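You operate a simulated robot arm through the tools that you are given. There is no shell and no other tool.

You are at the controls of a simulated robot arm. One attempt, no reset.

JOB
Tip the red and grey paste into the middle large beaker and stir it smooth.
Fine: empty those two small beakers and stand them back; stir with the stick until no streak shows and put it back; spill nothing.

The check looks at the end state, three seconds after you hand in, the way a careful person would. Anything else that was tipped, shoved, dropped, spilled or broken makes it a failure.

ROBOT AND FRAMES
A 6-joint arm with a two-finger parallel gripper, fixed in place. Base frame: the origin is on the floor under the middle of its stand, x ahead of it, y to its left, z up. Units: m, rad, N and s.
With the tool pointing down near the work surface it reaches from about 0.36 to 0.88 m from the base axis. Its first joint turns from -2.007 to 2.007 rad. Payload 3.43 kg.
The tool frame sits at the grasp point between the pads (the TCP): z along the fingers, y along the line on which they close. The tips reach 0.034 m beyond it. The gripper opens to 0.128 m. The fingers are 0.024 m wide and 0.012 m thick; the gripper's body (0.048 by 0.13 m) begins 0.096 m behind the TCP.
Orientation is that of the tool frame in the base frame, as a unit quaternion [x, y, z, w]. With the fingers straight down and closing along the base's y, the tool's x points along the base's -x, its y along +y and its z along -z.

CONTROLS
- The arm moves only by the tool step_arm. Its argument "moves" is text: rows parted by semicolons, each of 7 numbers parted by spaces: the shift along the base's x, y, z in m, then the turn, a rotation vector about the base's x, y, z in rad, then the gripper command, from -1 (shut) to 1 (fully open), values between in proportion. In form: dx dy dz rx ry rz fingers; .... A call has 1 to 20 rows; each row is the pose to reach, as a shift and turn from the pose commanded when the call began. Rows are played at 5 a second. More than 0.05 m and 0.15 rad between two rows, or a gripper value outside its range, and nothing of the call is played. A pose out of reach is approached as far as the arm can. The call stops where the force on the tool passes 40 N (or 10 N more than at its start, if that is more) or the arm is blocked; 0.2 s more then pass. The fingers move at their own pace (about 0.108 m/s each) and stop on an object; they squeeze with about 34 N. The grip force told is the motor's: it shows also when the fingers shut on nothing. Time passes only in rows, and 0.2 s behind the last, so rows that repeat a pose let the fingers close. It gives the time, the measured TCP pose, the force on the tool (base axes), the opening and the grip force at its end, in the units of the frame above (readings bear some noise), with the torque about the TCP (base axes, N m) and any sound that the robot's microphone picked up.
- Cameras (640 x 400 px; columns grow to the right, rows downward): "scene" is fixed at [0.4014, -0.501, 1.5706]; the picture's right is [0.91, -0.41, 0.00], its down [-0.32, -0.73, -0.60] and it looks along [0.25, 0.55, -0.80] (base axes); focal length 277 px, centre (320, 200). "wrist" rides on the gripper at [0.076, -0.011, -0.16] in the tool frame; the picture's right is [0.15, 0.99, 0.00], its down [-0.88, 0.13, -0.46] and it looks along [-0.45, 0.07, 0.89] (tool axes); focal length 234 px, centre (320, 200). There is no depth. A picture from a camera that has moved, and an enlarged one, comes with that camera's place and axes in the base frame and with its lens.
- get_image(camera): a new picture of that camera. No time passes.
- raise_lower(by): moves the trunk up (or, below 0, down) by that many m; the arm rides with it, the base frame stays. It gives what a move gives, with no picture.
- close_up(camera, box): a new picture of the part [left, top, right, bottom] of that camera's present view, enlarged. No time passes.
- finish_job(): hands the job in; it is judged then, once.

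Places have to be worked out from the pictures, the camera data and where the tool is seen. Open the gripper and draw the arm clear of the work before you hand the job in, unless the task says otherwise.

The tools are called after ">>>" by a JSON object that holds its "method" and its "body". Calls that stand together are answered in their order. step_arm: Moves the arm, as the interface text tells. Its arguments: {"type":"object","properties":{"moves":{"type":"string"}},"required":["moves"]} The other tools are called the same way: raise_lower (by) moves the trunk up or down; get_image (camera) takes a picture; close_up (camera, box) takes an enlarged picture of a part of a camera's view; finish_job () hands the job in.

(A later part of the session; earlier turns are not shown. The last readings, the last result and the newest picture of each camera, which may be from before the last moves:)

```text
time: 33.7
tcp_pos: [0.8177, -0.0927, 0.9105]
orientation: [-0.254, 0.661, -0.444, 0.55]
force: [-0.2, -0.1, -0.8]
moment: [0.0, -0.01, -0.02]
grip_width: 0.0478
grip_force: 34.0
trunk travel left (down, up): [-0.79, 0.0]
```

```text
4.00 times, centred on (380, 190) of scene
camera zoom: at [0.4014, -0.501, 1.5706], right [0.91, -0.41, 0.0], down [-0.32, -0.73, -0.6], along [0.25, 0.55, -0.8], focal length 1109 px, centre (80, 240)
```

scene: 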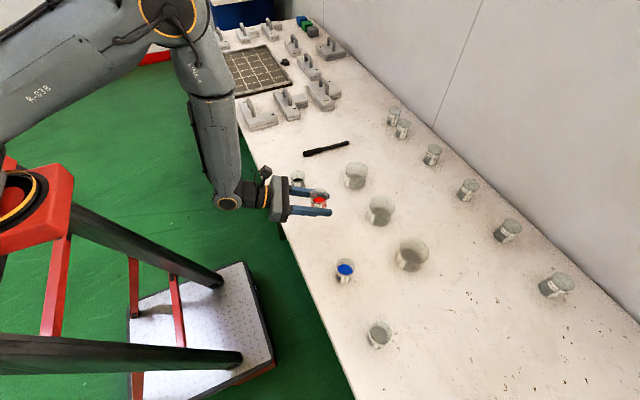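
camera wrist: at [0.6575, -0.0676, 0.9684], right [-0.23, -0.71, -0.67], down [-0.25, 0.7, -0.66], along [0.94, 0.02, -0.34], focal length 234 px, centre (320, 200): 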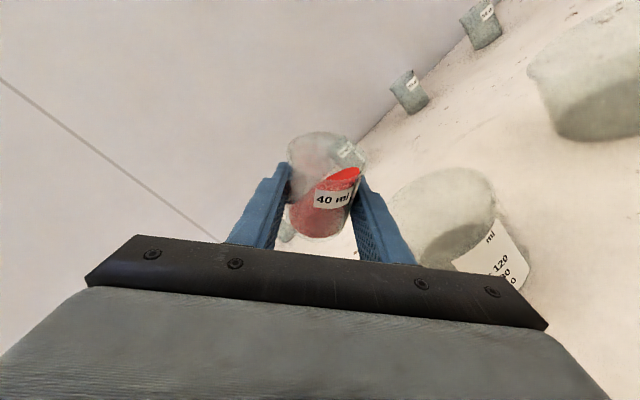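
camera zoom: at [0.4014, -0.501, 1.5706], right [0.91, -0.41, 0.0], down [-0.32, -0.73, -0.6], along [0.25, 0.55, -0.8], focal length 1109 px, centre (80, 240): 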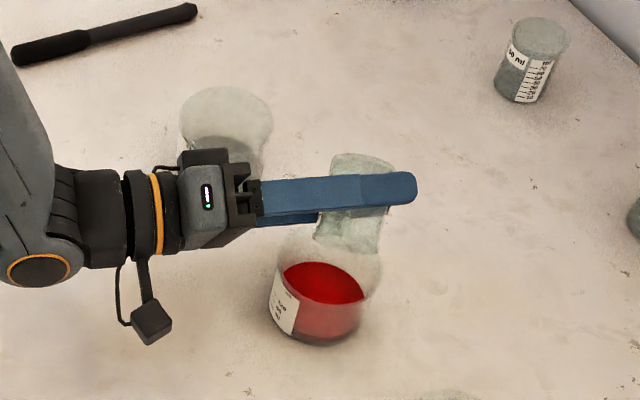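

The red beaker is empty and nothing has spilled. I hold a moment with slightly more tilt to let any last drop fall.

>>> {"method": "step_arm", "body": {"moves": "-0.0012 -0.0038 0 0.0952 -0.0305 0 -1;-0.0024 -0.0076 0 0.1904 -0.061 0 -1;-0.0024 -0.0076 0 0.1904 -0.061 0 -1;-0.0024 -0.0076 0 0.1904 -0.061 0 -1;-0.0024 -0.0076 0 0.1904 -0.061 0 -1;-0.0012 -0.0038 0 0.0952 -0.0305 0 -1;0 0 0 0 0 0 -1"}}

>>> {"method": "close_up", "body": {"camera": "wrist", "box": [270, 120, 450, 250]}}

```text
time: 35.3
tcp_pos: [0.8177, -0.0918, 0.9117]
orientation: [-0.253, 0.661, -0.444, 0.55]
force: [-0.3, 0.1, -0.1]
moment: [0.01, -0.04, 0.01]
grip_width: 0.048
grip_force: 34.0
trunk travel left (down, up): [-0.79, 0.0]
```

```text
3.08 times, centred on (360, 185) of wrist
camera zoom: at [0.6438, -0.1109, 0.8831], right [0.11, 0.35, -0.93], down [-0.18, 0.93, 0.33], along [0.98, 0.13, 0.17], focal length 720 px, centre (197, 246)
```

zoom: 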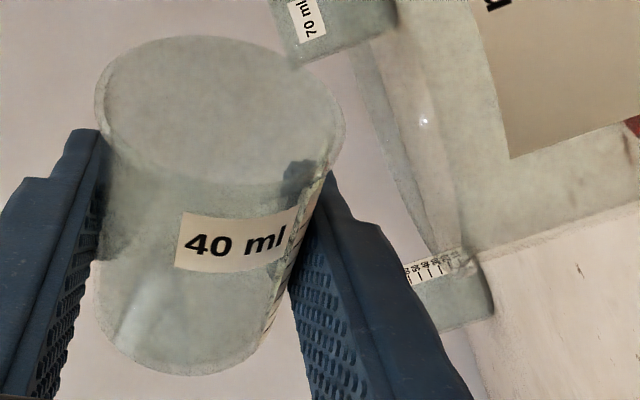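

The beaker is clean and empty. I roll it back upright while rising 3 cm and drawing aside.

>>> {"method": "step_arm", "body": {"moves": "0 0 0.008 -0.1333 0.0427 0 -1;0.001 0.003 0.016 -0.2666 0.0854 0 -1;0.002 0.006 0.024 -0.3998 0.1281 0 -1;0.003 0.009 0.03 -0.5331 0.1708 0 -1;0.004 0.0125 0.03 -0.6664 0.2135 0 -1;0.005 0.016 0.03 -0.7997 0.2562 0 -1;0.006 0.0195 0.03 -0.933 0.2989 0 -1;0.0072 0.023 0.03 -1.0662 0.3416 0 -1;0.0084 0.0265 0.03 -1.1995 0.3843 0 -1;0.0096 0.03 0.03 -1.3328 0.427 0 -1;0.0108 0.0335 0.03 -1.4661 0.4697 0 -1;0.012 0.037 0.03 -1.5994 0.5124 0 -1;0.0132 0.041 0.03 -1.7326 0.5551 0 -1;0.0146 0.0457 0.03 -1.8659 0.5978 0 -1;0.0146 0.0457 0.03 -1.9935 0.6387 0 -1;0.0146 0.0457 0.03 -1.9935 0.6387 0 -1"}}

>>> {"method": "get_image", "body": {"camera": "wrist"}}

>>> {"method": "close_up", "body": {"camera": "scene", "box": [320, 140, 440, 240]}}

```text
time: 38.7
tcp_pos: [0.8307, -0.0473, 0.9413]
orientation: [0.697, -0.11, 0.7, 0.109]
force: [-0.3, 0.0, -0.4]
moment: [0.01, -0.02, -0.02]
grip_width: 0.0481
grip_force: 33.8
trunk travel left (down, up): [-0.79, 0.0]
```

```text
taken
camera wrist: at [0.6826, 0.0119, 1.0166], right [-0.3, -0.94, 0.14], down [-0.47, 0.02, -0.88], along [0.83, -0.33, -0.45], focal length 234 px, centre (320, 200)
```

wrist: 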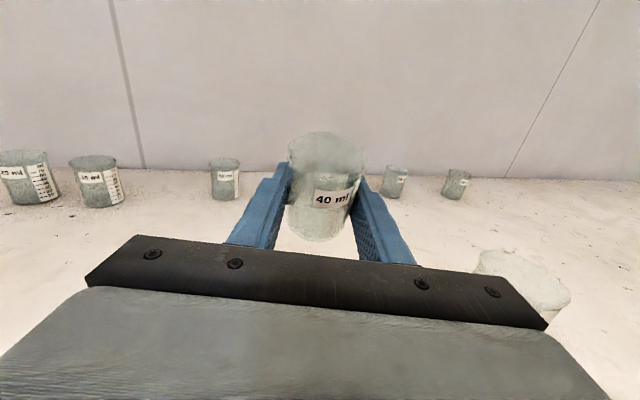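

```text
4.00 times, centred on (380, 190) of scene
camera zoom: at [0.4014, -0.501, 1.5706], right [0.91, -0.41, 0.0], down [-0.32, -0.73, -0.6], along [0.25, 0.55, -0.8], focal length 1109 px, centre (80, 240)
```

zoom: 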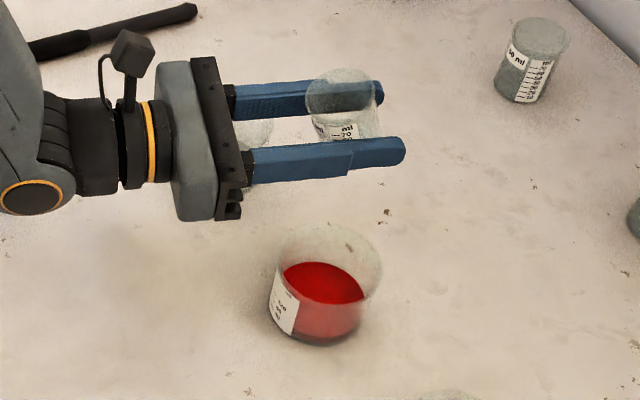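

The red paste is all in the middle beaker. I restore the 20° pitch so the small beaker is upright and carry it back over its spot.

>>> {"method": "step_arm", "body": {"moves": "0 0 0 0.0356 0.1111 0 -1;-0.01 -0.0008 0 0.0712 0.2222 0 -1;-0.03 -0.0025 0 0.1068 0.3333 0 -1;-0.065 -0.0053 0 0.1068 0.3333 0 -1;-0.105 -0.0086 0 0.1068 0.3333 0 -1;-0.145 -0.0119 0 0.1068 0.3333 0 -1;-0.185 -0.0152 0 0.1068 0.3333 0 -1;-0.215 -0.0176 0 0.1068 0.3333 0 -1;-0.233 -0.0191 0 0.1068 0.3333 0 -1;-0.239 -0.0196 0 0.1068 0.3333 0 -1;-0.239 -0.0196 0 0.1068 0.3333 0 -1;-0.239 -0.0196 -0.03 0.1068 0.3333 0 -1;-0.239 -0.0196 -0.06 0.1068 0.3333 0 -1;-0.239 -0.0196 -0.085 0.1068 0.3333 0 -1;-0.239 -0.0196 -0.1 0.1068 0.3333 0 -1;-0.239 -0.0196 -0.1 0.1068 0.3333 0 -1"}}

>>> {"method": "get_image", "body": {"camera": "wrist"}}

>>> {"method": "close_up", "body": {"camera": "scene", "box": [260, 160, 400, 260]}}

```text
time: 42.1
tcp_pos: [0.5921, -0.0661, 0.8418]
orientation: [0.809, -0.128, 0.567, 0.088]
force: [0.2, 0.0, 0.1]
moment: [0.0, -0.02, 0.0]
grip_width: 0.0479
grip_force: 34.1
trunk travel left (down, up): [-0.79, 0.0]
```

```text
taken
camera wrist: at [0.4774, -0.0187, 0.9674], right [-0.26, -0.96, 0.13], down [-0.73, 0.1, -0.67], along [0.63, -0.27, -0.73], focal length 234 px, centre (320, 200)
```

wrist: 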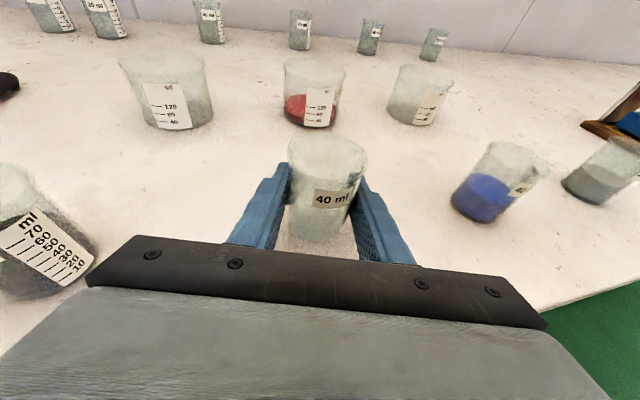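

```text
4.00 times, centred on (330, 210) of scene
camera zoom: at [0.4014, -0.501, 1.5706], right [0.91, -0.41, 0.0], down [-0.32, -0.73, -0.6], along [0.25, 0.55, -0.8], focal length 1109 px, centre (280, 160)
```

zoom: 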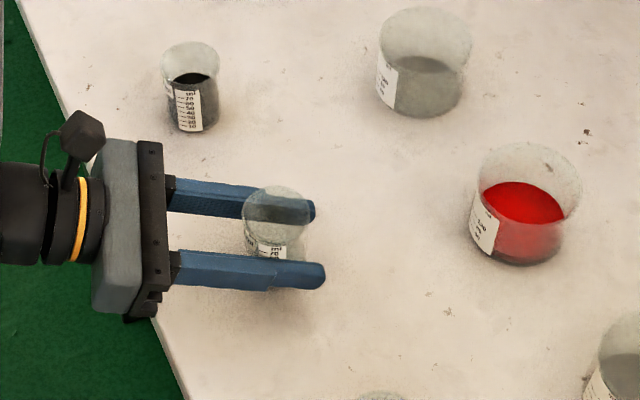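

Over its spot, 14 mm up. I lower the last bit slowly, watching the force.

>>> {"method": "step_arm", "body": {"moves": "0 0 -0.004 0 0 0 -1;0 0 -0.008 0 0 0 -1;0 0 -0.011 0 0 0 -1;0 0 -0.013 0 0 0 -1;0 0 -0.014 0 0 0 -1;0 0 -0.014 0 0 0 -1"}}

```text
time: 43.5
tcp_pos: [0.5927, -0.0671, 0.8268]
orientation: [0.808, -0.129, 0.568, 0.089]
force: [-1.0, -0.7, 7.4]
moment: [-0.05, 0.14, 0.02]
grip_width: 0.0477
grip_force: 34.1
trunk travel left (down, up): [-0.79, 0.0]
```

There is light contact with the table (7 N), so the beaker is standing. I open the fingers.

>>> {"method": "step_arm", "body": {"moves": "0 0 0.0005 0 0 0 -0.2;0 0 0.001 0 0 0 0;0 0 0.001 0 0 0 0.5;0 0 0.001 0 0 0 1;0 0 0.001 0 0 0 1;0 0 0.001 0 0 0 1"}}

>>> {"method": "get_image", "body": {"camera": "wrist"}}

>>> {"method": "close_up", "body": {"camera": "scene", "box": [260, 160, 400, 260]}}

```text
time: 44.9
tcp_pos: [0.5914, -0.0664, 0.8286]
orientation: [0.808, -0.128, 0.568, 0.088]
force: [-0.4, -0.7, -0.2]
moment: [0.0, 0.01, 0.0]
grip_width: 0.1279
grip_force: 0.1
trunk travel left (down, up): [-0.79, 0.0]
```

```text
taken
camera wrist: at [0.4775, -0.0177, 0.9539], right [-0.26, -0.96, 0.13], down [-0.73, 0.1, -0.67], along [0.63, -0.27, -0.73], focal length 234 px, centre (320, 200)
```

wrist: 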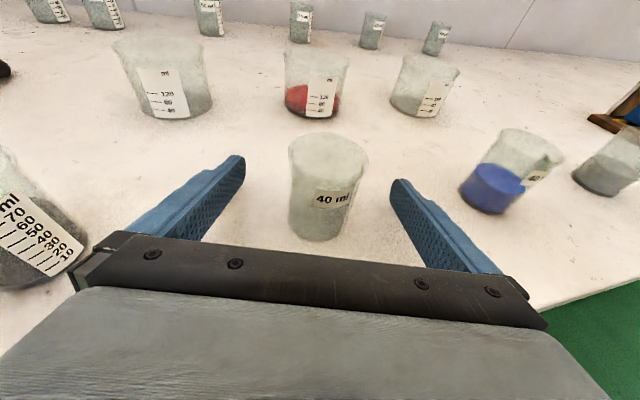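

```text
4.00 times, centred on (330, 210) of scene
camera zoom: at [0.4014, -0.501, 1.5706], right [0.91, -0.41, 0.0], down [-0.32, -0.73, -0.6], along [0.25, 0.55, -0.8], focal length 1109 px, centre (280, 160)
```

zoom: 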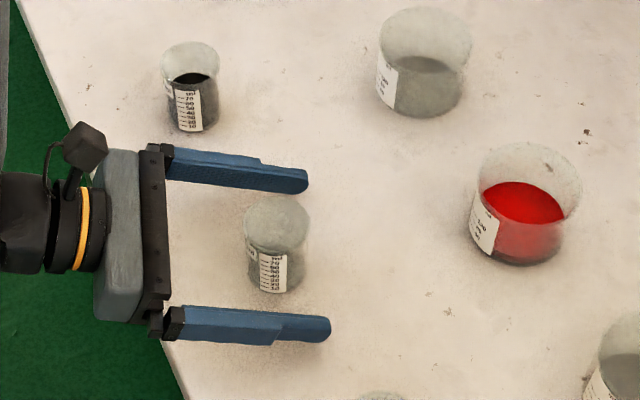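

The red beaker stands upright and empty on its spot. I rise clear and travel to above the grey beaker (about (0.592, -0.425)), yawing the tool to about -0.85 rad.

>>> {"method": "step_arm", "body": {"moves": "0 0 0.02 0 0 0 1;0 0 0.05 0 0 0 1;0 0 0.085 0 0 0 1;0 0 0.125 0 0 0 1;0 -0.03 0.125 0 0 -0.0675 0.5;0 -0.07 0.125 0 0 -0.135 0.5;0 -0.115 0.125 0 0 -0.2025 0.5;0 -0.16 0.125 0 0 -0.27 0.5;0 -0.205 0.125 0 0 -0.3375 0.5;0 -0.25 0.125 0 0 -0.405 0.5;0 -0.29 0.125 0 0 -0.4725 0.5;-0.01 -0.32 0.125 0 0 -0.54 0.5;-0.02 -0.335 0.125 0 0 -0.54 0.5;-0.02 -0.335 0.125 0 0 -0.54 0.5"}}

>>> {"method": "get_image", "body": {"camera": "wrist"}}

>>> {"method": "get_image", "body": {"camera": "scene"}}

```text
time: 47.9
tcp_pos: [0.5694, -0.401, 0.9513]
orientation: [0.746, -0.339, 0.523, 0.236]
force: [0.1, -0.6, 0.5]
moment: [0.01, 0.02, -0.02]
grip_width: 0.096
grip_force: 0.1
trunk travel left (down, up): [-0.79, 0.0]
```

```text
taken
camera wrist: at [0.497, -0.3013, 1.0782], right [-0.71, -0.69, 0.14], down [-0.58, 0.46, -0.67], along [0.4, -0.56, -0.73], focal length 234 px, centre (320, 200)
```

wrist: 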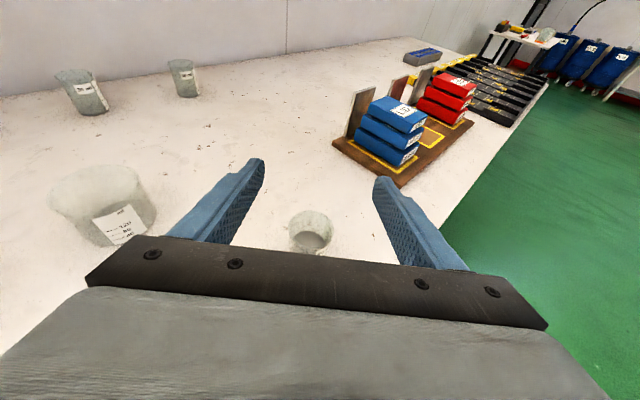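

```text
taken
```

scene: 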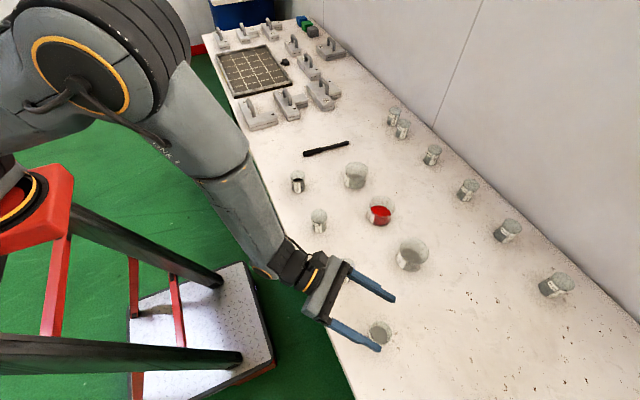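

I'm above the grey beaker; it appears between the fingers. I enlarge to measure its position.

>>> {"method": "close_up", "body": {"camera": "wrist", "box": [250, 190, 370, 265]}}

>>> {"method": "close_up", "body": {"camera": "scene", "box": [320, 280, 440, 370]}}

```text
5.33 times, centred on (310, 228) of wrist
camera zoom: at [0.497, -0.3013, 1.0782], right [-0.71, -0.69, 0.14], down [-0.58, 0.46, -0.67], along [0.4, -0.56, -0.73], focal length 1249 px, centre (373, 53)
```

zoom: 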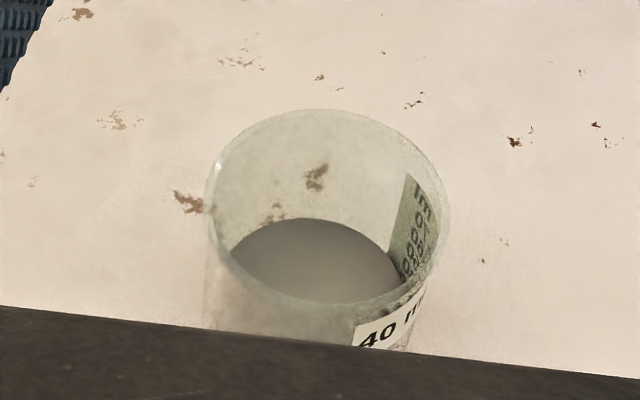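

```text
4.44 times, centred on (380, 325) of scene
camera zoom: at [0.4014, -0.501, 1.5706], right [0.91, -0.41, 0.0], down [-0.32, -0.73, -0.6], along [0.25, 0.55, -0.8], focal length 1232 px, centre (53, -356)
```

zoom: 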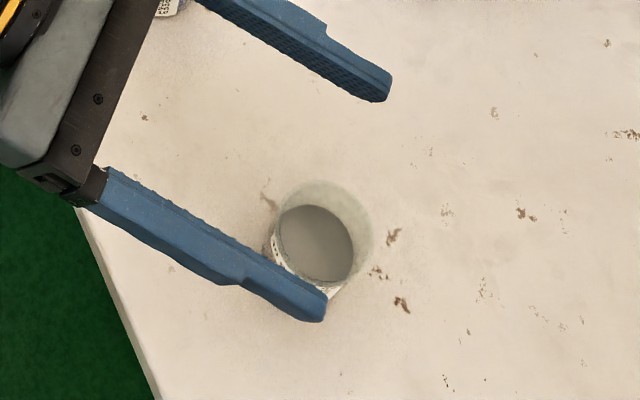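

The grey beaker's axis comes out at about (0.587, -0.4245). I move over it and down to just above its rim, then check centring.

>>> {"method": "step_arm", "body": {"moves": "0.009 -0.012 0 0 0 0 0.6;0.018 -0.0235 0 0 0 0 0.6;0.018 -0.0235 -0.03 0 0 0 0.6;0.018 -0.0235 -0.05 0 0 0 0.6;0.018 -0.0235 -0.05 0 0 0 0.6"}}

>>> {"method": "close_up", "body": {"camera": "wrist", "box": [230, 150, 410, 270]}}

>>> {"method": "close_up", "body": {"camera": "scene", "box": [300, 230, 440, 370]}}

```text
time: 49.1
tcp_pos: [0.589, -0.4249, 0.9022]
orientation: [0.745, -0.338, 0.524, 0.236]
force: [-0.2, -0.2, -0.1]
moment: [0.01, 0.0, 0.02]
grip_width: 0.1023
grip_force: 0.0
trunk travel left (down, up): [-0.79, 0.0]
```

```text
3.33 times, centred on (320, 210) of wrist
camera zoom: at [0.5161, -0.3242, 1.0275], right [-0.71, -0.69, 0.13], down [-0.58, 0.46, -0.67], along [0.4, -0.56, -0.73], focal length 781 px, centre (320, 167)
```

zoom: 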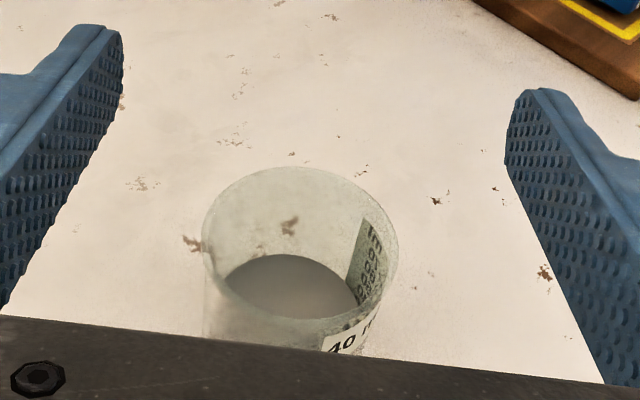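

```text
2.86 times, centred on (370, 300) of scene
camera zoom: at [0.4014, -0.501, 1.5706], right [0.91, -0.41, 0.0], down [-0.32, -0.73, -0.6], along [0.25, 0.55, -0.8], focal length 792 px, centre (177, -86)
```

zoom: 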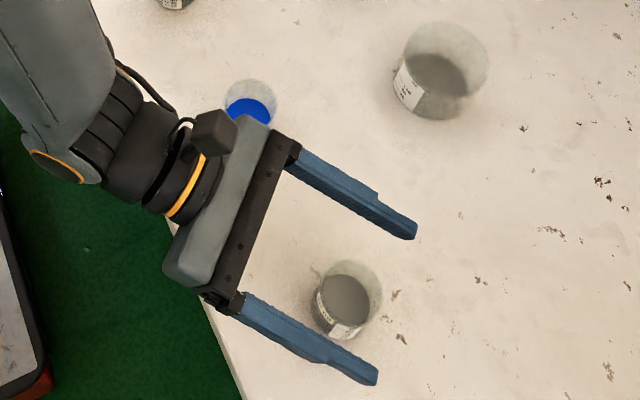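

Centred to about a millimetre, and the blue beaker keeps about 3 cm from the gripper body. I descend to grip height.

>>> {"method": "step_arm", "body": {"moves": "0 0 -0.02 0 0 0 0.6;0 0 -0.04 0 0 0 0.6;0 0 -0.058 0 0 0 0.6;0 0 -0.07 0 0 0 0.6;0 0 -0.0755 0 0 0 0.6;0 0 -0.0755 0 0 0 0.6"}}

>>> {"method": "get_image", "body": {"camera": "wrist"}}

>>> {"method": "close_up", "body": {"camera": "scene", "box": [300, 230, 440, 370]}}

```text
time: 50.5
tcp_pos: [0.5904, -0.4249, 0.8268]
orientation: [0.745, -0.339, 0.524, 0.237]
force: [-0.1, -0.2, 0.7]
moment: [-0.03, 0.0, -0.01]
grip_width: 0.1025
grip_force: 0.1
trunk travel left (down, up): [-0.79, 0.0]
```

```text
taken
camera wrist: at [0.517, -0.3244, 0.9525], right [-0.71, -0.69, 0.13], down [-0.58, 0.46, -0.67], along [0.4, -0.56, -0.73], focal length 234 px, centre (320, 200)
```

wrist: 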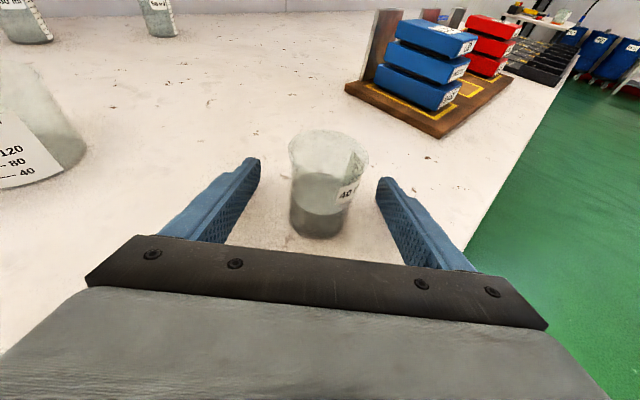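

```text
2.86 times, centred on (370, 300) of scene
camera zoom: at [0.4014, -0.501, 1.5706], right [0.91, -0.41, 0.0], down [-0.32, -0.73, -0.6], along [0.25, 0.55, -0.8], focal length 792 px, centre (177, -86)
```

zoom: 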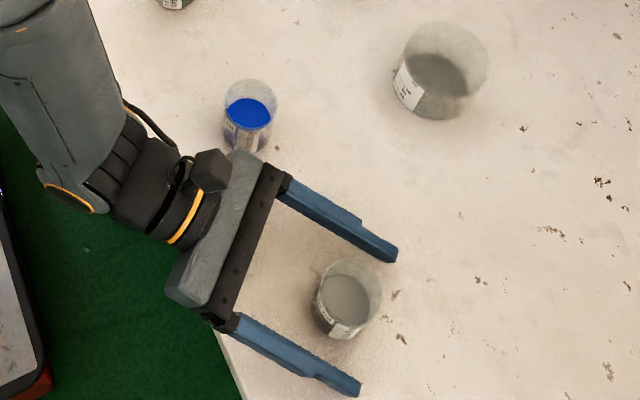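

The grey beaker sits centred between the pads. I close on it.

>>> {"method": "step_arm", "body": {"moves": "0 0 0 0 0 0 0.1;0 0 0 0 0 0 -0.1;0 0 0 0 0 0 -1;0 0 0 0 0 0 -1;0 0 0 0 0 0 -1;0 0 0 0 0 0 -1"}}

>>> {"method": "close_up", "body": {"camera": "wrist", "box": [230, 120, 410, 260]}}

```text
time: 51.9
tcp_pos: [0.5905, -0.4249, 0.8266]
orientation: [0.745, -0.339, 0.524, 0.236]
force: [-0.2, 0.4, 0.6]
moment: [-0.02, 0.02, 0.02]
grip_width: 0.0488
grip_force: 33.5
trunk travel left (down, up): [-0.79, 0.0]
```

```text
2.86 times, centred on (320, 190) of wrist
camera zoom: at [0.5171, -0.3244, 0.9526], right [-0.71, -0.69, 0.13], down [-0.58, 0.46, -0.67], along [0.4, -0.56, -0.73], focal length 669 px, centre (320, 229)
```

zoom: 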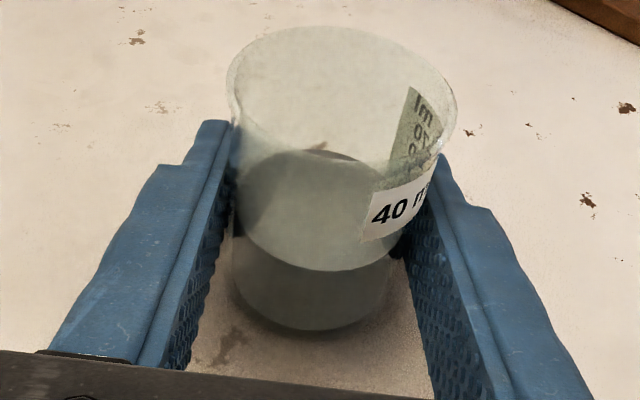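

Gripped at 48.8 mm. I lift it straight up 13 cm.

>>> {"method": "step_arm", "body": {"moves": "0 0 0.01 0 0 0 -1;0 0 0.025 0 0 0 -1;0 0 0.05 0 0 0 -1;0 0 0.08 0 0 0 -1;0 0 0.11 0 0 0 -1;0 0 0.13 0 0 0 -1;0 0 0.13 0 0 0 -1"}}

>>> {"method": "get_image", "body": {"camera": "scene"}}

```text
time: 53.5
tcp_pos: [0.5916, -0.4246, 0.9562]
orientation: [0.745, -0.34, 0.523, 0.237]
force: [-0.3, 0.3, -1.5]
moment: [0.0, -0.02, -0.01]
grip_width: 0.0487
grip_force: 34.2
trunk travel left (down, up): [-0.79, 0.0]
```

```text
taken
```

scene: 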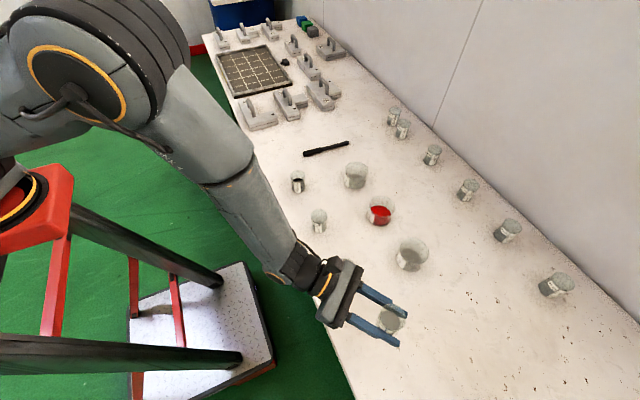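

Clean lift. I carry it level to the +y side of the middle beaker, turning the tool back to -0.31 rad.

>>> {"method": "step_arm", "body": {"moves": "0.0044 0.0077 0 0 0 0.0108 -1;0.0153 0.027 0 0 0 0.0378 -1;0.0327 0.0578 0 0 0 0.081 -1;0.0523 0.0924 0 0 0 0.1296 -1;0.0741 0.1309 0 0 0 0.1836 -1;0.0959 0.1694 0 0 0 0.2376 -1;0.1177 0.2079 0 0 0 0.2916 -1;0.1395 0.2464 0 0 0 0.3456 -1;0.1613 0.2849 0 0 0 0.3996 -1;0.1831 0.3234 0 0 0 0.4536 -1;0.2006 0.3542 0 0 0 0.4968 -1;0.2115 0.3735 0 0 0 0.5238 -1;0.218 0.385 0 0 0 0.54 -1;0.218 0.385 0 0 0 0.54 -1"}}

>>> {"method": "close_up", "body": {"camera": "scene", "box": [280, 130, 440, 240]}}

```text
time: 56.5
tcp_pos: [0.8071, -0.0406, 0.957]
orientation: [0.809, -0.128, 0.567, 0.088]
force: [0.5, 0.4, -0.7]
moment: [0.01, -0.02, -0.02]
grip_width: 0.0487
grip_force: 33.6
trunk travel left (down, up): [-0.79, 0.0]
```

```text
3.64 times, centred on (360, 185) of scene
camera zoom: at [0.4014, -0.501, 1.5706], right [0.91, -0.41, 0.0], down [-0.32, -0.73, -0.6], along [0.25, 0.55, -0.8], focal length 1008 px, centre (174, 254)
```

zoom: 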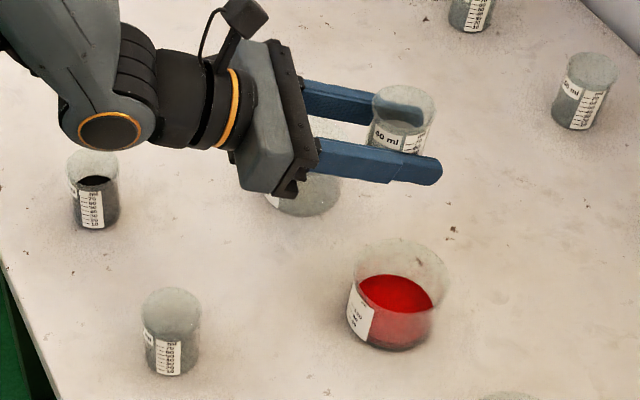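

The grey beaker is in position at z=0.957. I level the tool again and lower only to z≈0.942, so the rolling wrist also clears the replaced red beaker.

>>> {"method": "step_arm", "body": {"moves": "0.006 -0.0013 0 -0.0267 -0.0833 0 -1;0.012 -0.0026 0 -0.0534 -0.1667 0 -1;0.018 -0.004 -0.005 -0.0801 -0.25 0 -1;0.023 -0.005 -0.01 -0.1068 -0.3333 0 -1;0.023 -0.005 -0.015 -0.1068 -0.3333 0 -1;0.023 -0.005 -0.015 -0.1068 -0.3333 0 -1"}}

```text
time: 57.9
tcp_pos: [0.831, -0.0452, 0.9422]
orientation: [0.697, -0.11, 0.7, 0.108]
force: [-0.2, 0.1, -0.8]
moment: [0.01, -0.01, 0.02]
grip_width: 0.0486
grip_force: 34.1
trunk travel left (down, up): [-0.79, 0.0]
```

Same pose as for the red pour, 3 cm higher. I roll to about 50° and check.

>>> {"method": "step_arm", "body": {"moves": "-0.0009 -0.0029 0 0.1047 -0.0336 0 -1;-0.0018 -0.0057 0 0.2094 -0.0671 0 -1;-0.0027 -0.0086 0 0.3142 -0.1007 0 -1;-0.0037 -0.0114 0 0.4189 -0.1342 0 -1;-0.0046 -0.0143 0 0.5236 -0.1678 0 -1;-0.0055 -0.0171 0 0.6283 -0.2013 0 -1;-0.0064 -0.02 0 0.733 -0.2349 0 -1;-0.0073 -0.0228 0 0.8311 -0.2663 0 -1;-0.0073 -0.0228 0 0.8311 -0.2663 0 -1"}}

>>> {"method": "close_up", "body": {"camera": "wrist", "box": [270, 120, 550, 290]}}

>>> {"method": "close_up", "body": {"camera": "scene", "box": [300, 130, 440, 240]}}

```text
time: 59.9
tcp_pos: [0.8235, -0.0666, 0.9437]
orientation: [0.586, -0.395, 0.68, -0.198]
force: [-0.5, -0.6, -0.3]
moment: [-0.03, -0.02, 0.0]
grip_width: 0.0486
grip_force: 34.3
trunk travel left (down, up): [-0.79, 0.0]
```

```text
2.29 times, centred on (410, 205) of wrist
camera zoom: at [0.6565, -0.0673, 1.0001], right [-0.23, -0.71, -0.67], down [-0.25, 0.7, -0.66], along [0.94, 0.02, -0.34], focal length 535 px, centre (114, 189)
```

zoom: 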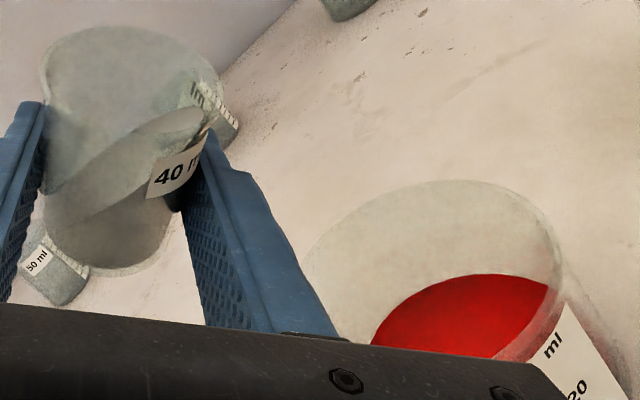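

```text
3.64 times, centred on (370, 185) of scene
camera zoom: at [0.4014, -0.501, 1.5706], right [0.91, -0.41, 0.0], down [-0.32, -0.73, -0.6], along [0.25, 0.55, -0.8], focal length 1008 px, centre (138, 254)
```

zoom: 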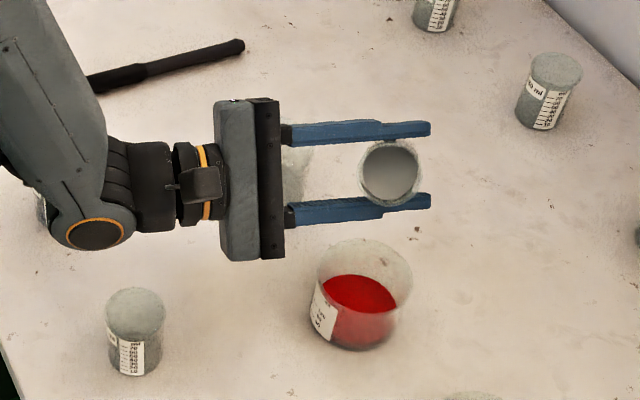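

The lip is over the opening and the grey is about to run. I pour slowly to 75°.

>>> {"method": "step_arm", "body": {"moves": "0 0 0 0.0571 -0.0183 0 -1;0 0 0 0.1142 -0.0366 0 -1;-0.0002 -0.0005 0 0.1714 -0.0549 0 -1;-0.0003 -0.001 0 0.2285 -0.0732 0 -1;-0.0005 -0.0014 0 0.2856 -0.0915 0 -1;-0.0006 -0.0019 0 0.3427 -0.1098 0 -1;-0.0008 -0.0024 0 0.3998 -0.1281 0 -1;-0.0009 -0.0029 0 0.4151 -0.133 0 -1;-0.0009 -0.0029 0 0.4151 -0.133 0 -1;-0.0009 -0.0029 0 0.4151 -0.133 0 -1"}}

>>> {"method": "close_up", "body": {"camera": "wrist", "box": [270, 120, 550, 290]}}

>>> {"method": "close_up", "body": {"camera": "scene", "box": [300, 130, 440, 240]}}

```text
time: 62.1
tcp_pos: [0.8227, -0.0697, 0.943]
orientation: [0.485, -0.513, 0.621, -0.34]
force: [-0.6, 0.4, -0.7]
moment: [-0.03, 0.0, 0.02]
grip_width: 0.0484
grip_force: 34.4
trunk travel left (down, up): [-0.79, 0.0]
```

```text
2.29 times, centred on (410, 205) of wrist
camera zoom: at [0.65, -0.0884, 0.9727], right [-0.12, -0.38, -0.92], down [-0.18, 0.92, -0.35], along [0.98, 0.12, -0.18], focal length 535 px, centre (114, 189)
```

zoom: 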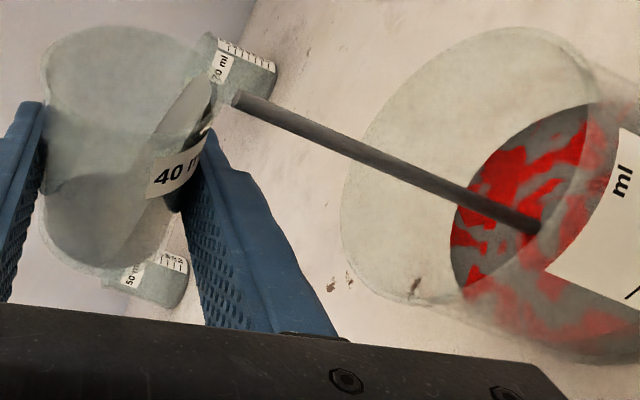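

```text
3.64 times, centred on (370, 185) of scene
camera zoom: at [0.4014, -0.501, 1.5706], right [0.91, -0.41, 0.0], down [-0.32, -0.73, -0.6], along [0.25, 0.55, -0.8], focal length 1008 px, centre (138, 254)
```

zoom: 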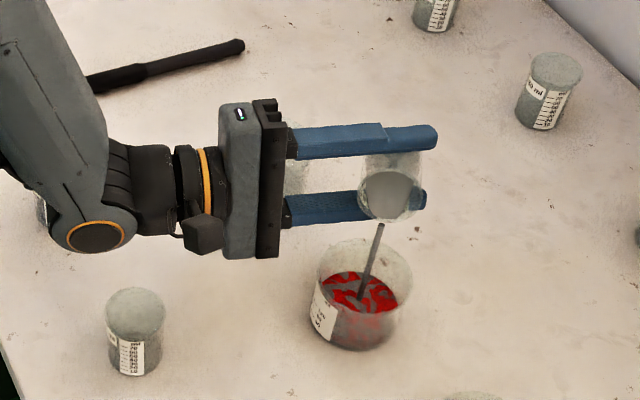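

Grey is pouring in and making streaks on the red. I continue to about 120°, keeping the lip centred.

>>> {"method": "step_arm", "body": {"moves": "-0.0003 -0.001 0 0.0714 -0.0229 0 -1;-0.0009 -0.0029 0 0.1428 -0.0458 0 -1;-0.0012 -0.0038 0 0.2142 -0.0686 0 -1;-0.0018 -0.0057 0 0.2856 -0.0915 0 -1;-0.0024 -0.0076 0 0.357 -0.1144 0 -1;-0.0032 -0.01 0 0.4284 -0.1373 0 -1;-0.004 -0.0124 0 0.4988 -0.1598 0 -1;-0.0049 -0.0152 0 0.5712 -0.183 0 -1;-0.0058 -0.0181 0 0.6426 -0.2059 0 -1;-0.0066 -0.0205 0 0.714 -0.2288 0 -1;-0.007 -0.0219 0 0.7473 -0.2394 0 -1;-0.007 -0.0219 0 0.7473 -0.2394 0 -1;-0.007 -0.0219 0 0.7473 -0.2394 0 -1;-0.007 -0.0219 0 0.7473 -0.2394 0 -1"}}

>>> {"method": "close_up", "body": {"camera": "wrist", "box": [270, 120, 550, 290]}}

>>> {"method": "close_up", "body": {"camera": "scene", "box": [300, 130, 440, 240]}}

```text
time: 65.1
tcp_pos: [0.8161, -0.0913, 0.9436]
orientation: [-0.253, 0.661, -0.444, 0.55]
force: [0.6, -0.5, -0.4]
moment: [0.02, 0.05, 0.0]
grip_width: 0.048
grip_force: 33.5
trunk travel left (down, up): [-0.79, 0.0]
```

```text
2.29 times, centred on (410, 205) of wrist
camera zoom: at [0.6434, -0.1124, 0.9148], right [0.11, 0.35, -0.93], down [-0.18, 0.93, 0.33], along [0.98, 0.13, 0.17], focal length 535 px, centre (114, 189)
```

zoom: 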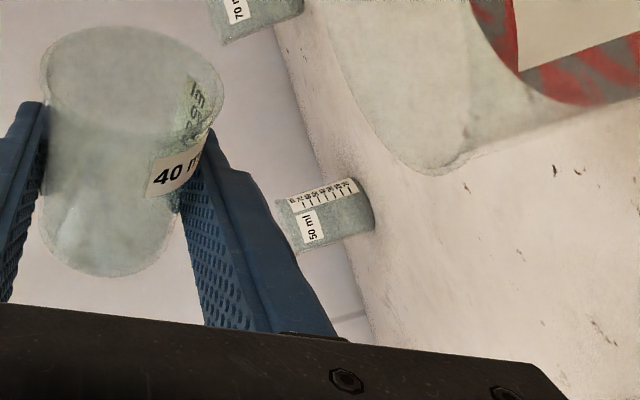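

```text
3.64 times, centred on (370, 185) of scene
camera zoom: at [0.4014, -0.501, 1.5706], right [0.91, -0.41, 0.0], down [-0.32, -0.73, -0.6], along [0.25, 0.55, -0.8], focal length 1008 px, centre (138, 254)
```

zoom: 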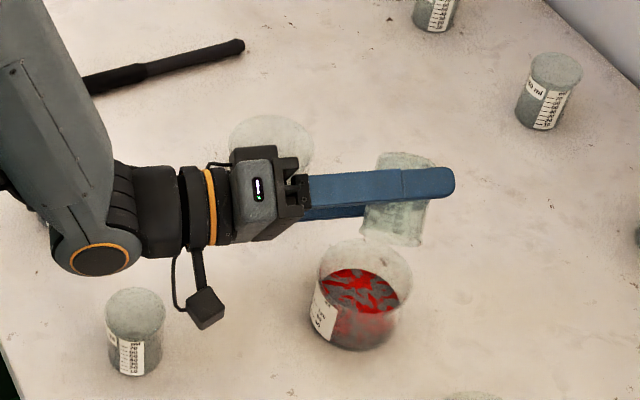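

The grey beaker looks empty. I give it a little extra tilt and a pause for the last drop.

>>> {"method": "step_arm", "body": {"moves": "-0.0012 -0.0038 0 0.0952 -0.0305 0 -1;-0.0024 -0.0076 0 0.1904 -0.061 0 -1;-0.0024 -0.0076 0 0.1904 -0.061 0 -1;-0.0024 -0.0076 0 0.1904 -0.061 0 -1;-0.0024 -0.0076 0 0.1904 -0.061 0 -1;-0.0012 -0.0038 0 0.0952 -0.0305 0 -1;0 0 0 0 0 0 -1"}}

>>> {"method": "close_up", "body": {"camera": "wrist", "box": [270, 120, 450, 250]}}

```text
time: 66.7
tcp_pos: [0.8188, -0.0925, 0.9427]
orientation: [-0.254, 0.661, -0.444, 0.55]
force: [-0.8, -0.8, -0.4]
moment: [0.0, 0.02, 0.03]
grip_width: 0.0478
grip_force: 34.5
trunk travel left (down, up): [-0.79, 0.0]
```

```text
3.08 times, centred on (360, 185) of wrist
camera zoom: at [0.6438, -0.1116, 0.9144], right [0.11, 0.35, -0.93], down [-0.18, 0.93, 0.33], along [0.98, 0.13, 0.17], focal length 720 px, centre (197, 246)
```

zoom: 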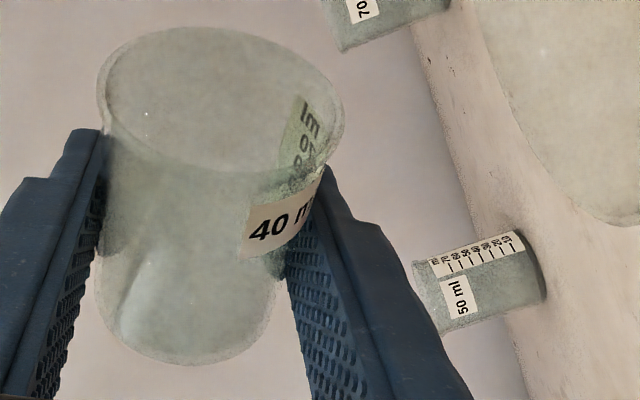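

It is empty. I roll it back upright, rising to the transit height.

>>> {"method": "step_arm", "body": {"moves": "0 0 0.005 -0.1333 0.0427 0 -1;0.001 0.003 0.01 -0.2666 0.0854 0 -1;0.002 0.006 0.015 -0.3998 0.1281 0 -1;0.003 0.009 0.015 -0.5331 0.1708 0 -1;0.004 0.0125 0.015 -0.6664 0.2135 0 -1;0.005 0.016 0.015 -0.7997 0.2562 0 -1;0.006 0.0195 0.015 -0.933 0.2989 0 -1;0.0072 0.023 0.015 -1.0662 0.3416 0 -1;0.0084 0.0265 0.015 -1.1995 0.3843 0 -1;0.0096 0.03 0.015 -1.3328 0.427 0 -1;0.0108 0.0335 0.015 -1.4661 0.4697 0 -1;0.012 0.037 0.015 -1.5994 0.5124 0 -1;0.0136 0.042 0.015 -1.7326 0.5551 0 -1;0.0152 0.0476 0.015 -1.8659 0.5978 0 -1;0.0152 0.0476 0.015 -1.9935 0.6387 0 -1;0.0152 0.0476 0.015 -1.9935 0.6387 0 -1"}}

>>> {"method": "close_up", "body": {"camera": "scene", "box": [300, 130, 440, 240]}}

```text
time: 70.1
tcp_pos: [0.8304, -0.0457, 0.9583]
orientation: [0.698, -0.11, 0.699, 0.11]
force: [0.0, 0.0, -0.4]
moment: [0.02, -0.02, 0.01]
grip_width: 0.0479
grip_force: 34.0
trunk travel left (down, up): [-0.79, 0.0]
```

```text
3.64 times, centred on (370, 185) of scene
camera zoom: at [0.4014, -0.501, 1.5706], right [0.91, -0.41, 0.0], down [-0.32, -0.73, -0.6], along [0.25, 0.55, -0.8], focal length 1008 px, centre (138, 254)
```

zoom: 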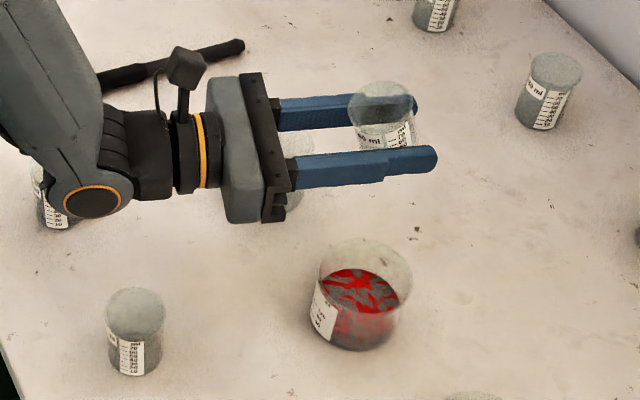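

The pastes are both in the middle beaker. I re-pitch by 20° so the small beaker is upright again.

>>> {"method": "step_arm", "body": {"moves": "-0.006 0.0013 0 0.0267 0.0833 0 -1;-0.012 0.0026 0 0.0534 0.1667 0 -1;-0.018 0.004 0 0.0801 0.25 0 -1;-0.023 0.005 0 0.1068 0.3333 0 -1;-0.023 0.005 0 0.1068 0.3333 0 -1"}}

```text
time: 71.3
tcp_pos: [0.8082, -0.0389, 0.958]
orientation: [0.809, -0.128, 0.567, 0.088]
force: [0.0, 0.4, -0.5]
moment: [0.01, -0.04, 0.01]
grip_width: 0.0481
grip_force: 33.8
trunk travel left (down, up): [-0.79, 0.0]
```

Upright again. Now I carry it back over its spot along the same path and lower to 15 mm above the table.

>>> {"method": "step_arm", "body": {"moves": "-0.0065 -0.0115 0 0 0 -0.0162 -1;-0.0174 -0.0308 0 0 0 -0.0432 -1;-0.0349 -0.0616 0 0 0 -0.0864 -1;-0.0567 -0.1001 0 0 0 -0.1404 -1;-0.0785 -0.1386 0 0 0 -0.1944 -1;-0.1003 -0.1771 0 0 0 -0.2484 -1;-0.1221 -0.2156 0 0 0 -0.3024 -1;-0.1439 -0.2541 0 0 0 -0.3564 -1;-0.1657 -0.2926 0 0 0 -0.4104 -1;-0.1875 -0.3311 0 0 0 -0.4644 -1;-0.2049 -0.3619 0 0 0 -0.5076 -1;-0.2136 -0.3773 0 0 0 -0.5292 -1;-0.218 -0.385 0 0 0 -0.54 -1;-0.218 -0.385 0 0 0 -0.54 -1;-0.218 -0.385 -0.03 0 0 -0.54 -1;-0.218 -0.385 -0.06 0 0 -0.54 -1;-0.218 -0.385 -0.09 0 0 -0.54 -1;-0.218 -0.385 -0.108 0 0 -0.54 -1;-0.218 -0.385 -0.115 0 0 -0.54 -1;-0.218 -0.385 -0.115 0 0 -0.54 -1"}}

>>> {"method": "close_up", "body": {"camera": "scene", "box": [300, 230, 440, 370]}}

>>> {"method": "get_image", "body": {"camera": "wrist"}}

```text
time: 75.5
tcp_pos: [0.5911, -0.4251, 0.845]
orientation: [0.745, -0.339, 0.524, 0.236]
force: [0.6, -0.2, 0.1]
moment: [-0.04, 0.01, 0.0]
grip_width: 0.048
grip_force: 34.1
trunk travel left (down, up): [-0.79, 0.0]
```

```text
2.86 times, centred on (370, 300) of scene
camera zoom: at [0.4014, -0.501, 1.5706], right [0.91, -0.41, 0.0], down [-0.32, -0.73, -0.6], along [0.25, 0.55, -0.8], focal length 792 px, centre (177, -86)
```

zoom: 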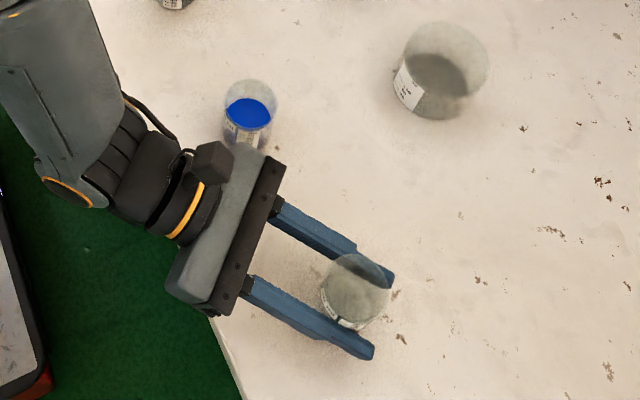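

```text
taken
camera wrist: at [0.5173, -0.3247, 0.9686], right [-0.71, -0.69, 0.13], down [-0.58, 0.46, -0.67], along [0.4, -0.56, -0.73], focal length 234 px, centre (320, 200)
```

wrist: 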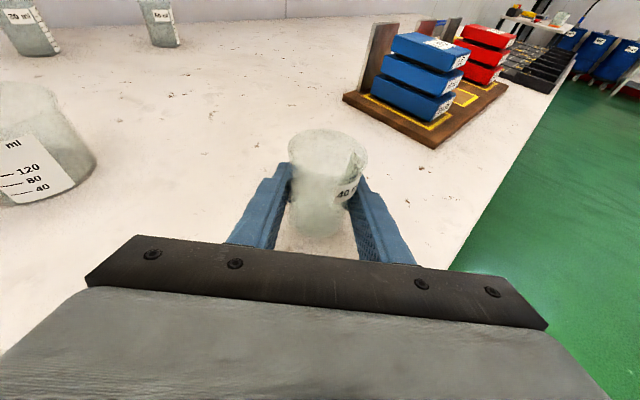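

Back over its spot at z=0.845. I lower the last 15 mm slowly.

>>> {"method": "step_arm", "body": {"moves": "0 0 -0.005 0 0 0 -1;0 0 -0.009 0 0 0 -1;0 0 -0.012 0 0 0 -1;0 0 -0.014 0 0 0 -1;0 0 -0.015 0 0 0 -1;0 0 -0.015 0 0 0 -1"}}

```text
time: 76.9
tcp_pos: [0.5903, -0.424, 0.8279]
orientation: [0.745, -0.339, 0.523, 0.236]
force: [0.7, -0.2, 0.4]
moment: [0.0, 0.03, 0.01]
grip_width: 0.048
grip_force: 34.1
trunk travel left (down, up): [-0.79, 0.0]
```

No contact yet, so it is a hair above the table. I ease down another 2 mm in small steps.

>>> {"method": "step_arm", "body": {"moves": "0 0 -0.0005 0 0 0 -1;0 0 -0.001 0 0 0 -1;0 0 -0.001 0 0 0 -1"}}

```text
time: 77.7
tcp_pos: [0.5898, -0.4246, 0.8267]
orientation: [0.745, -0.338, 0.525, 0.236]
force: [-0.4, 0.8, 2.8]
moment: [-0.02, 0.05, -0.02]
grip_width: 0.0479
grip_force: 33.9
trunk travel left (down, up): [-0.79, 0.0]
```

Light contact (≈3 N): the beaker stands on the table. I open the fingers part way.

>>> {"method": "step_arm", "body": {"moves": "0 0 0 0 0 0 -0.2;0 0 0 0 0 0 0;0 0 0 0 0 0 0.3;0 0 0 0 0 0 0.6;0 0 0 0 0 0 0.6"}}

>>> {"method": "close_up", "body": {"camera": "wrist", "box": [230, 120, 410, 260]}}

>>> {"method": "close_up", "body": {"camera": "scene", "box": [300, 230, 440, 370]}}

```text
time: 78.9
tcp_pos: [0.5905, -0.425, 0.8263]
orientation: [0.746, -0.339, 0.523, 0.235]
force: [0.1, -1.0, 0.0]
moment: [-0.01, -0.04, -0.02]
grip_width: 0.1025
grip_force: 0.1
trunk travel left (down, up): [-0.79, 0.0]
```

```text
2.86 times, centred on (320, 190) of wrist
camera zoom: at [0.5168, -0.3246, 0.9521], right [-0.71, -0.69, 0.13], down [-0.58, 0.46, -0.67], along [0.4, -0.56, -0.73], focal length 669 px, centre (320, 229)
```

zoom: 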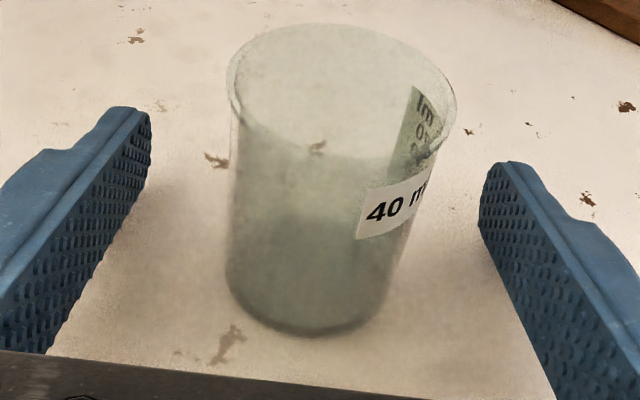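

```text
2.86 times, centred on (370, 300) of scene
camera zoom: at [0.4014, -0.501, 1.5706], right [0.91, -0.41, 0.0], down [-0.32, -0.73, -0.6], along [0.25, 0.55, -0.8], focal length 792 px, centre (177, -86)
```

zoom: 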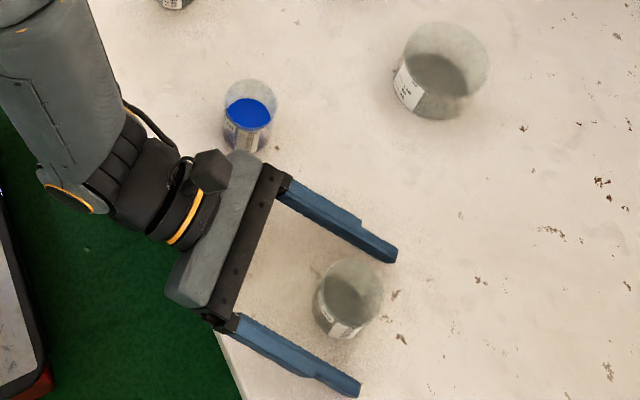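

The grey beaker stands empty on its spot. I rise clear and carry the open gripper toward the stick's area, turning the heading to about -0.45 rad.

>>> {"method": "step_arm", "body": {"moves": "0 0 0.02 0 0 0 0.6;0 0 0.05 0 0 0 0.6;0 0 0.09 0 0 0 0.6;0 0 0.13 0 0 0 0.6;0 0 0.17 0 0 0 0.6;0.005 0.035 0.19 0 0 0.03 0.6;0.01 0.075 0.2 0 0 0.06 0.6;0.015 0.12 0.21 0 0 0.1 0.6;0.02 0.165 0.22 0 0 0.14 0.6;0.03 0.21 0.22 0 0 0.18 0.6;0.04 0.255 0.22 0 0 0.22 0.6;0.05 0.3 0.22 0 0 0.26 0.6;0.06 0.345 0.22 0 0 0.3 0.6;0.07 0.39 0.22 0 0 0.34 0.6;0.07 0.435 0.22 0 0 0.38 0.6;0.07 0.47 0.22 0 0 0.4 0.6;0.07 0.475 0.22 0 0 0.4 0.6;0.07 0.475 0.22 0 0 0.4 0.6"}}

>>> {"method": "get_image", "body": {"camera": "scene"}}

>>> {"method": "get_image", "body": {"camera": "wrist"}}

```text
time: 82.7
tcp_pos: [0.6606, 0.05, 1.0456]
orientation: [0.798, -0.183, 0.56, 0.127]
force: [-0.1, -0.2, 0.3]
moment: [0.01, 0.03, -0.01]
grip_width: 0.1024
grip_force: 0.0
trunk travel left (down, up): [-0.79, 0.0]
```

```text
taken
```

scene: 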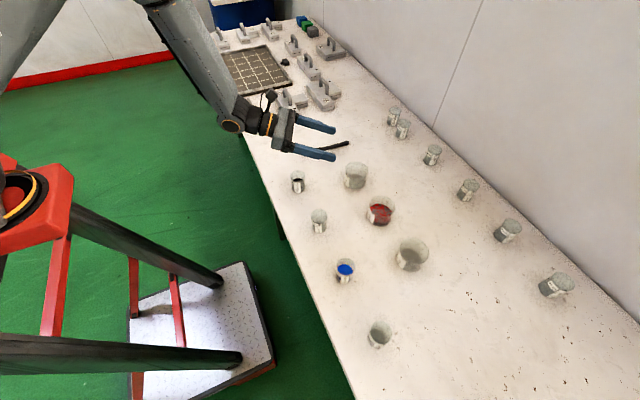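

```text
taken
camera wrist: at [0.5528, 0.113, 1.1708], right [-0.39, -0.91, 0.13], down [-0.71, 0.2, -0.67], along [0.59, -0.36, -0.73], focal length 234 px, centre (320, 200)
```

wrist: 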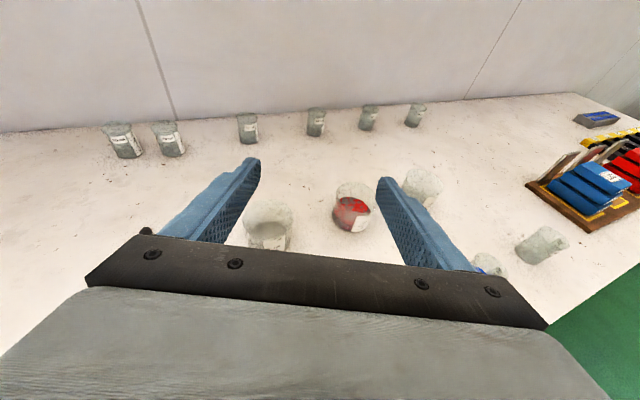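

Heading is -0.45 rad with 20° pitch. I pitch the tool down to vertical here in free air.

>>> {"method": "step_arm", "body": {"moves": "0 0 0 0.0589 0.1225 0 0.6;0 0 0 0.1179 0.245 0 0.6;0 0 0 0.1768 0.3675 0 0.6;0 0 0 0.2357 0.49 0 0.6;0 0 0 0.2947 0.6125 0 0.6;0 0 0 0.3536 0.735 0 0.6;0 0 0 0.4126 0.8575 0 0.6;0 0 0 0.4715 0.98 0 0.6;0 0 0 0.5304 1.1025 0 0.6;0 0 0 0.5304 1.1025 0 0.6"}}

```text
time: 84.9
tcp_pos: [0.6612, 0.0521, 1.0466]
orientation: [0.975, -0.224, -0.001, 0.0]
force: [0.7, 0.3, -0.2]
moment: [0.02, 0.02, 0.01]
grip_width: 0.1026
grip_force: 0.1
trunk travel left (down, up): [-0.79, 0.0]
```

Vertical, yaw 2.69 rad. I unwind the yaw so the fingers will close across the stick, moving over its handle at the same time.

>>> {"method": "step_arm", "body": {"moves": "0 0.01 0 0 0 -0.1435 0.6;0 0.02 0 0 0 -0.287 0.6;0.005 0.03 0 0 0 -0.4305 0.6;0.01 0.04 0 0 0 -0.574 0.6;0.015 0.05 0 0 0 -0.7175 0.6;0.02 0.06 0 0 0 -0.861 0.6;0.025 0.07 0 0 0 -1.0045 0.6;0.03 0.08 0 0 0 -1.148 0.6;0.035 0.09 0 0 0 -1.2915 0.6;0.04 0.1 0 0 0 -1.435 0.6;0.045 0.115 0 0 0 -1.5785 0.6;0.05 0.13 0 0 0 -1.722 0.6;0.05 0.145 0 0 0 -1.8655 0.6;0.05 0.16 0 0 0 -2.009 0.6;0.05 0.175 0 0 0 -2.1525 0.6;0.05 0.19 0 0 0 -2.296 0.6;0.05 0.2 0 0 0 -2.4395 0.6;0.05 0.21 0 0 0 -2.583 0.6;0.05 0.21 0 0 0 -2.726 0.6;0.05 0.21 0 0 0 -2.726 0.6"}}

>>> {"method": "get_image", "body": {"camera": "wrist"}}

>>> {"method": "get_image", "body": {"camera": "scene"}}

```text
time: 89.1
tcp_pos: [0.7105, 0.2608, 1.0476]
orientation: [0.019, 1.0, 0.0, 0.0]
force: [-0.5, 0.6, -0.3]
moment: [-0.04, 0.02, 0.02]
grip_width: 0.1024
grip_force: 0.1
trunk travel left (down, up): [-0.79, 0.0]
```

```text
taken
camera wrist: at [0.6346, 0.2514, 1.2071], right [-0.11, 0.99, 0.0], down [0.88, 0.1, 0.46], along [0.45, 0.05, -0.89], focal length 234 px, centre (320, 200)
```

wrist: 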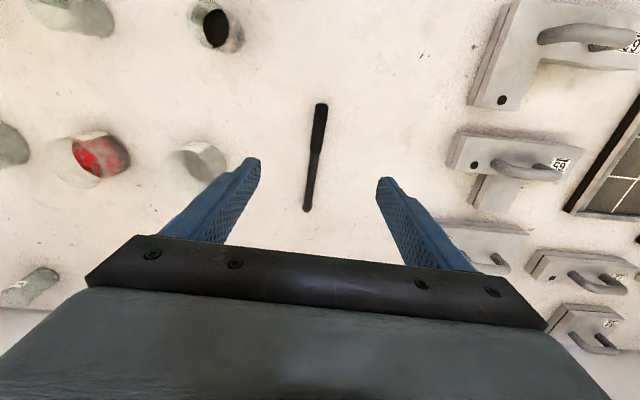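

```text
taken
```

scene: 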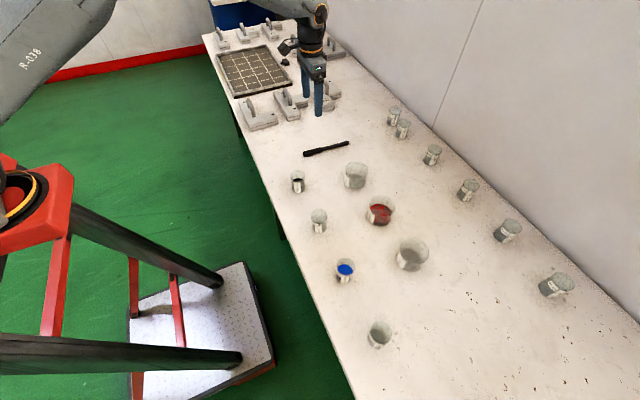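

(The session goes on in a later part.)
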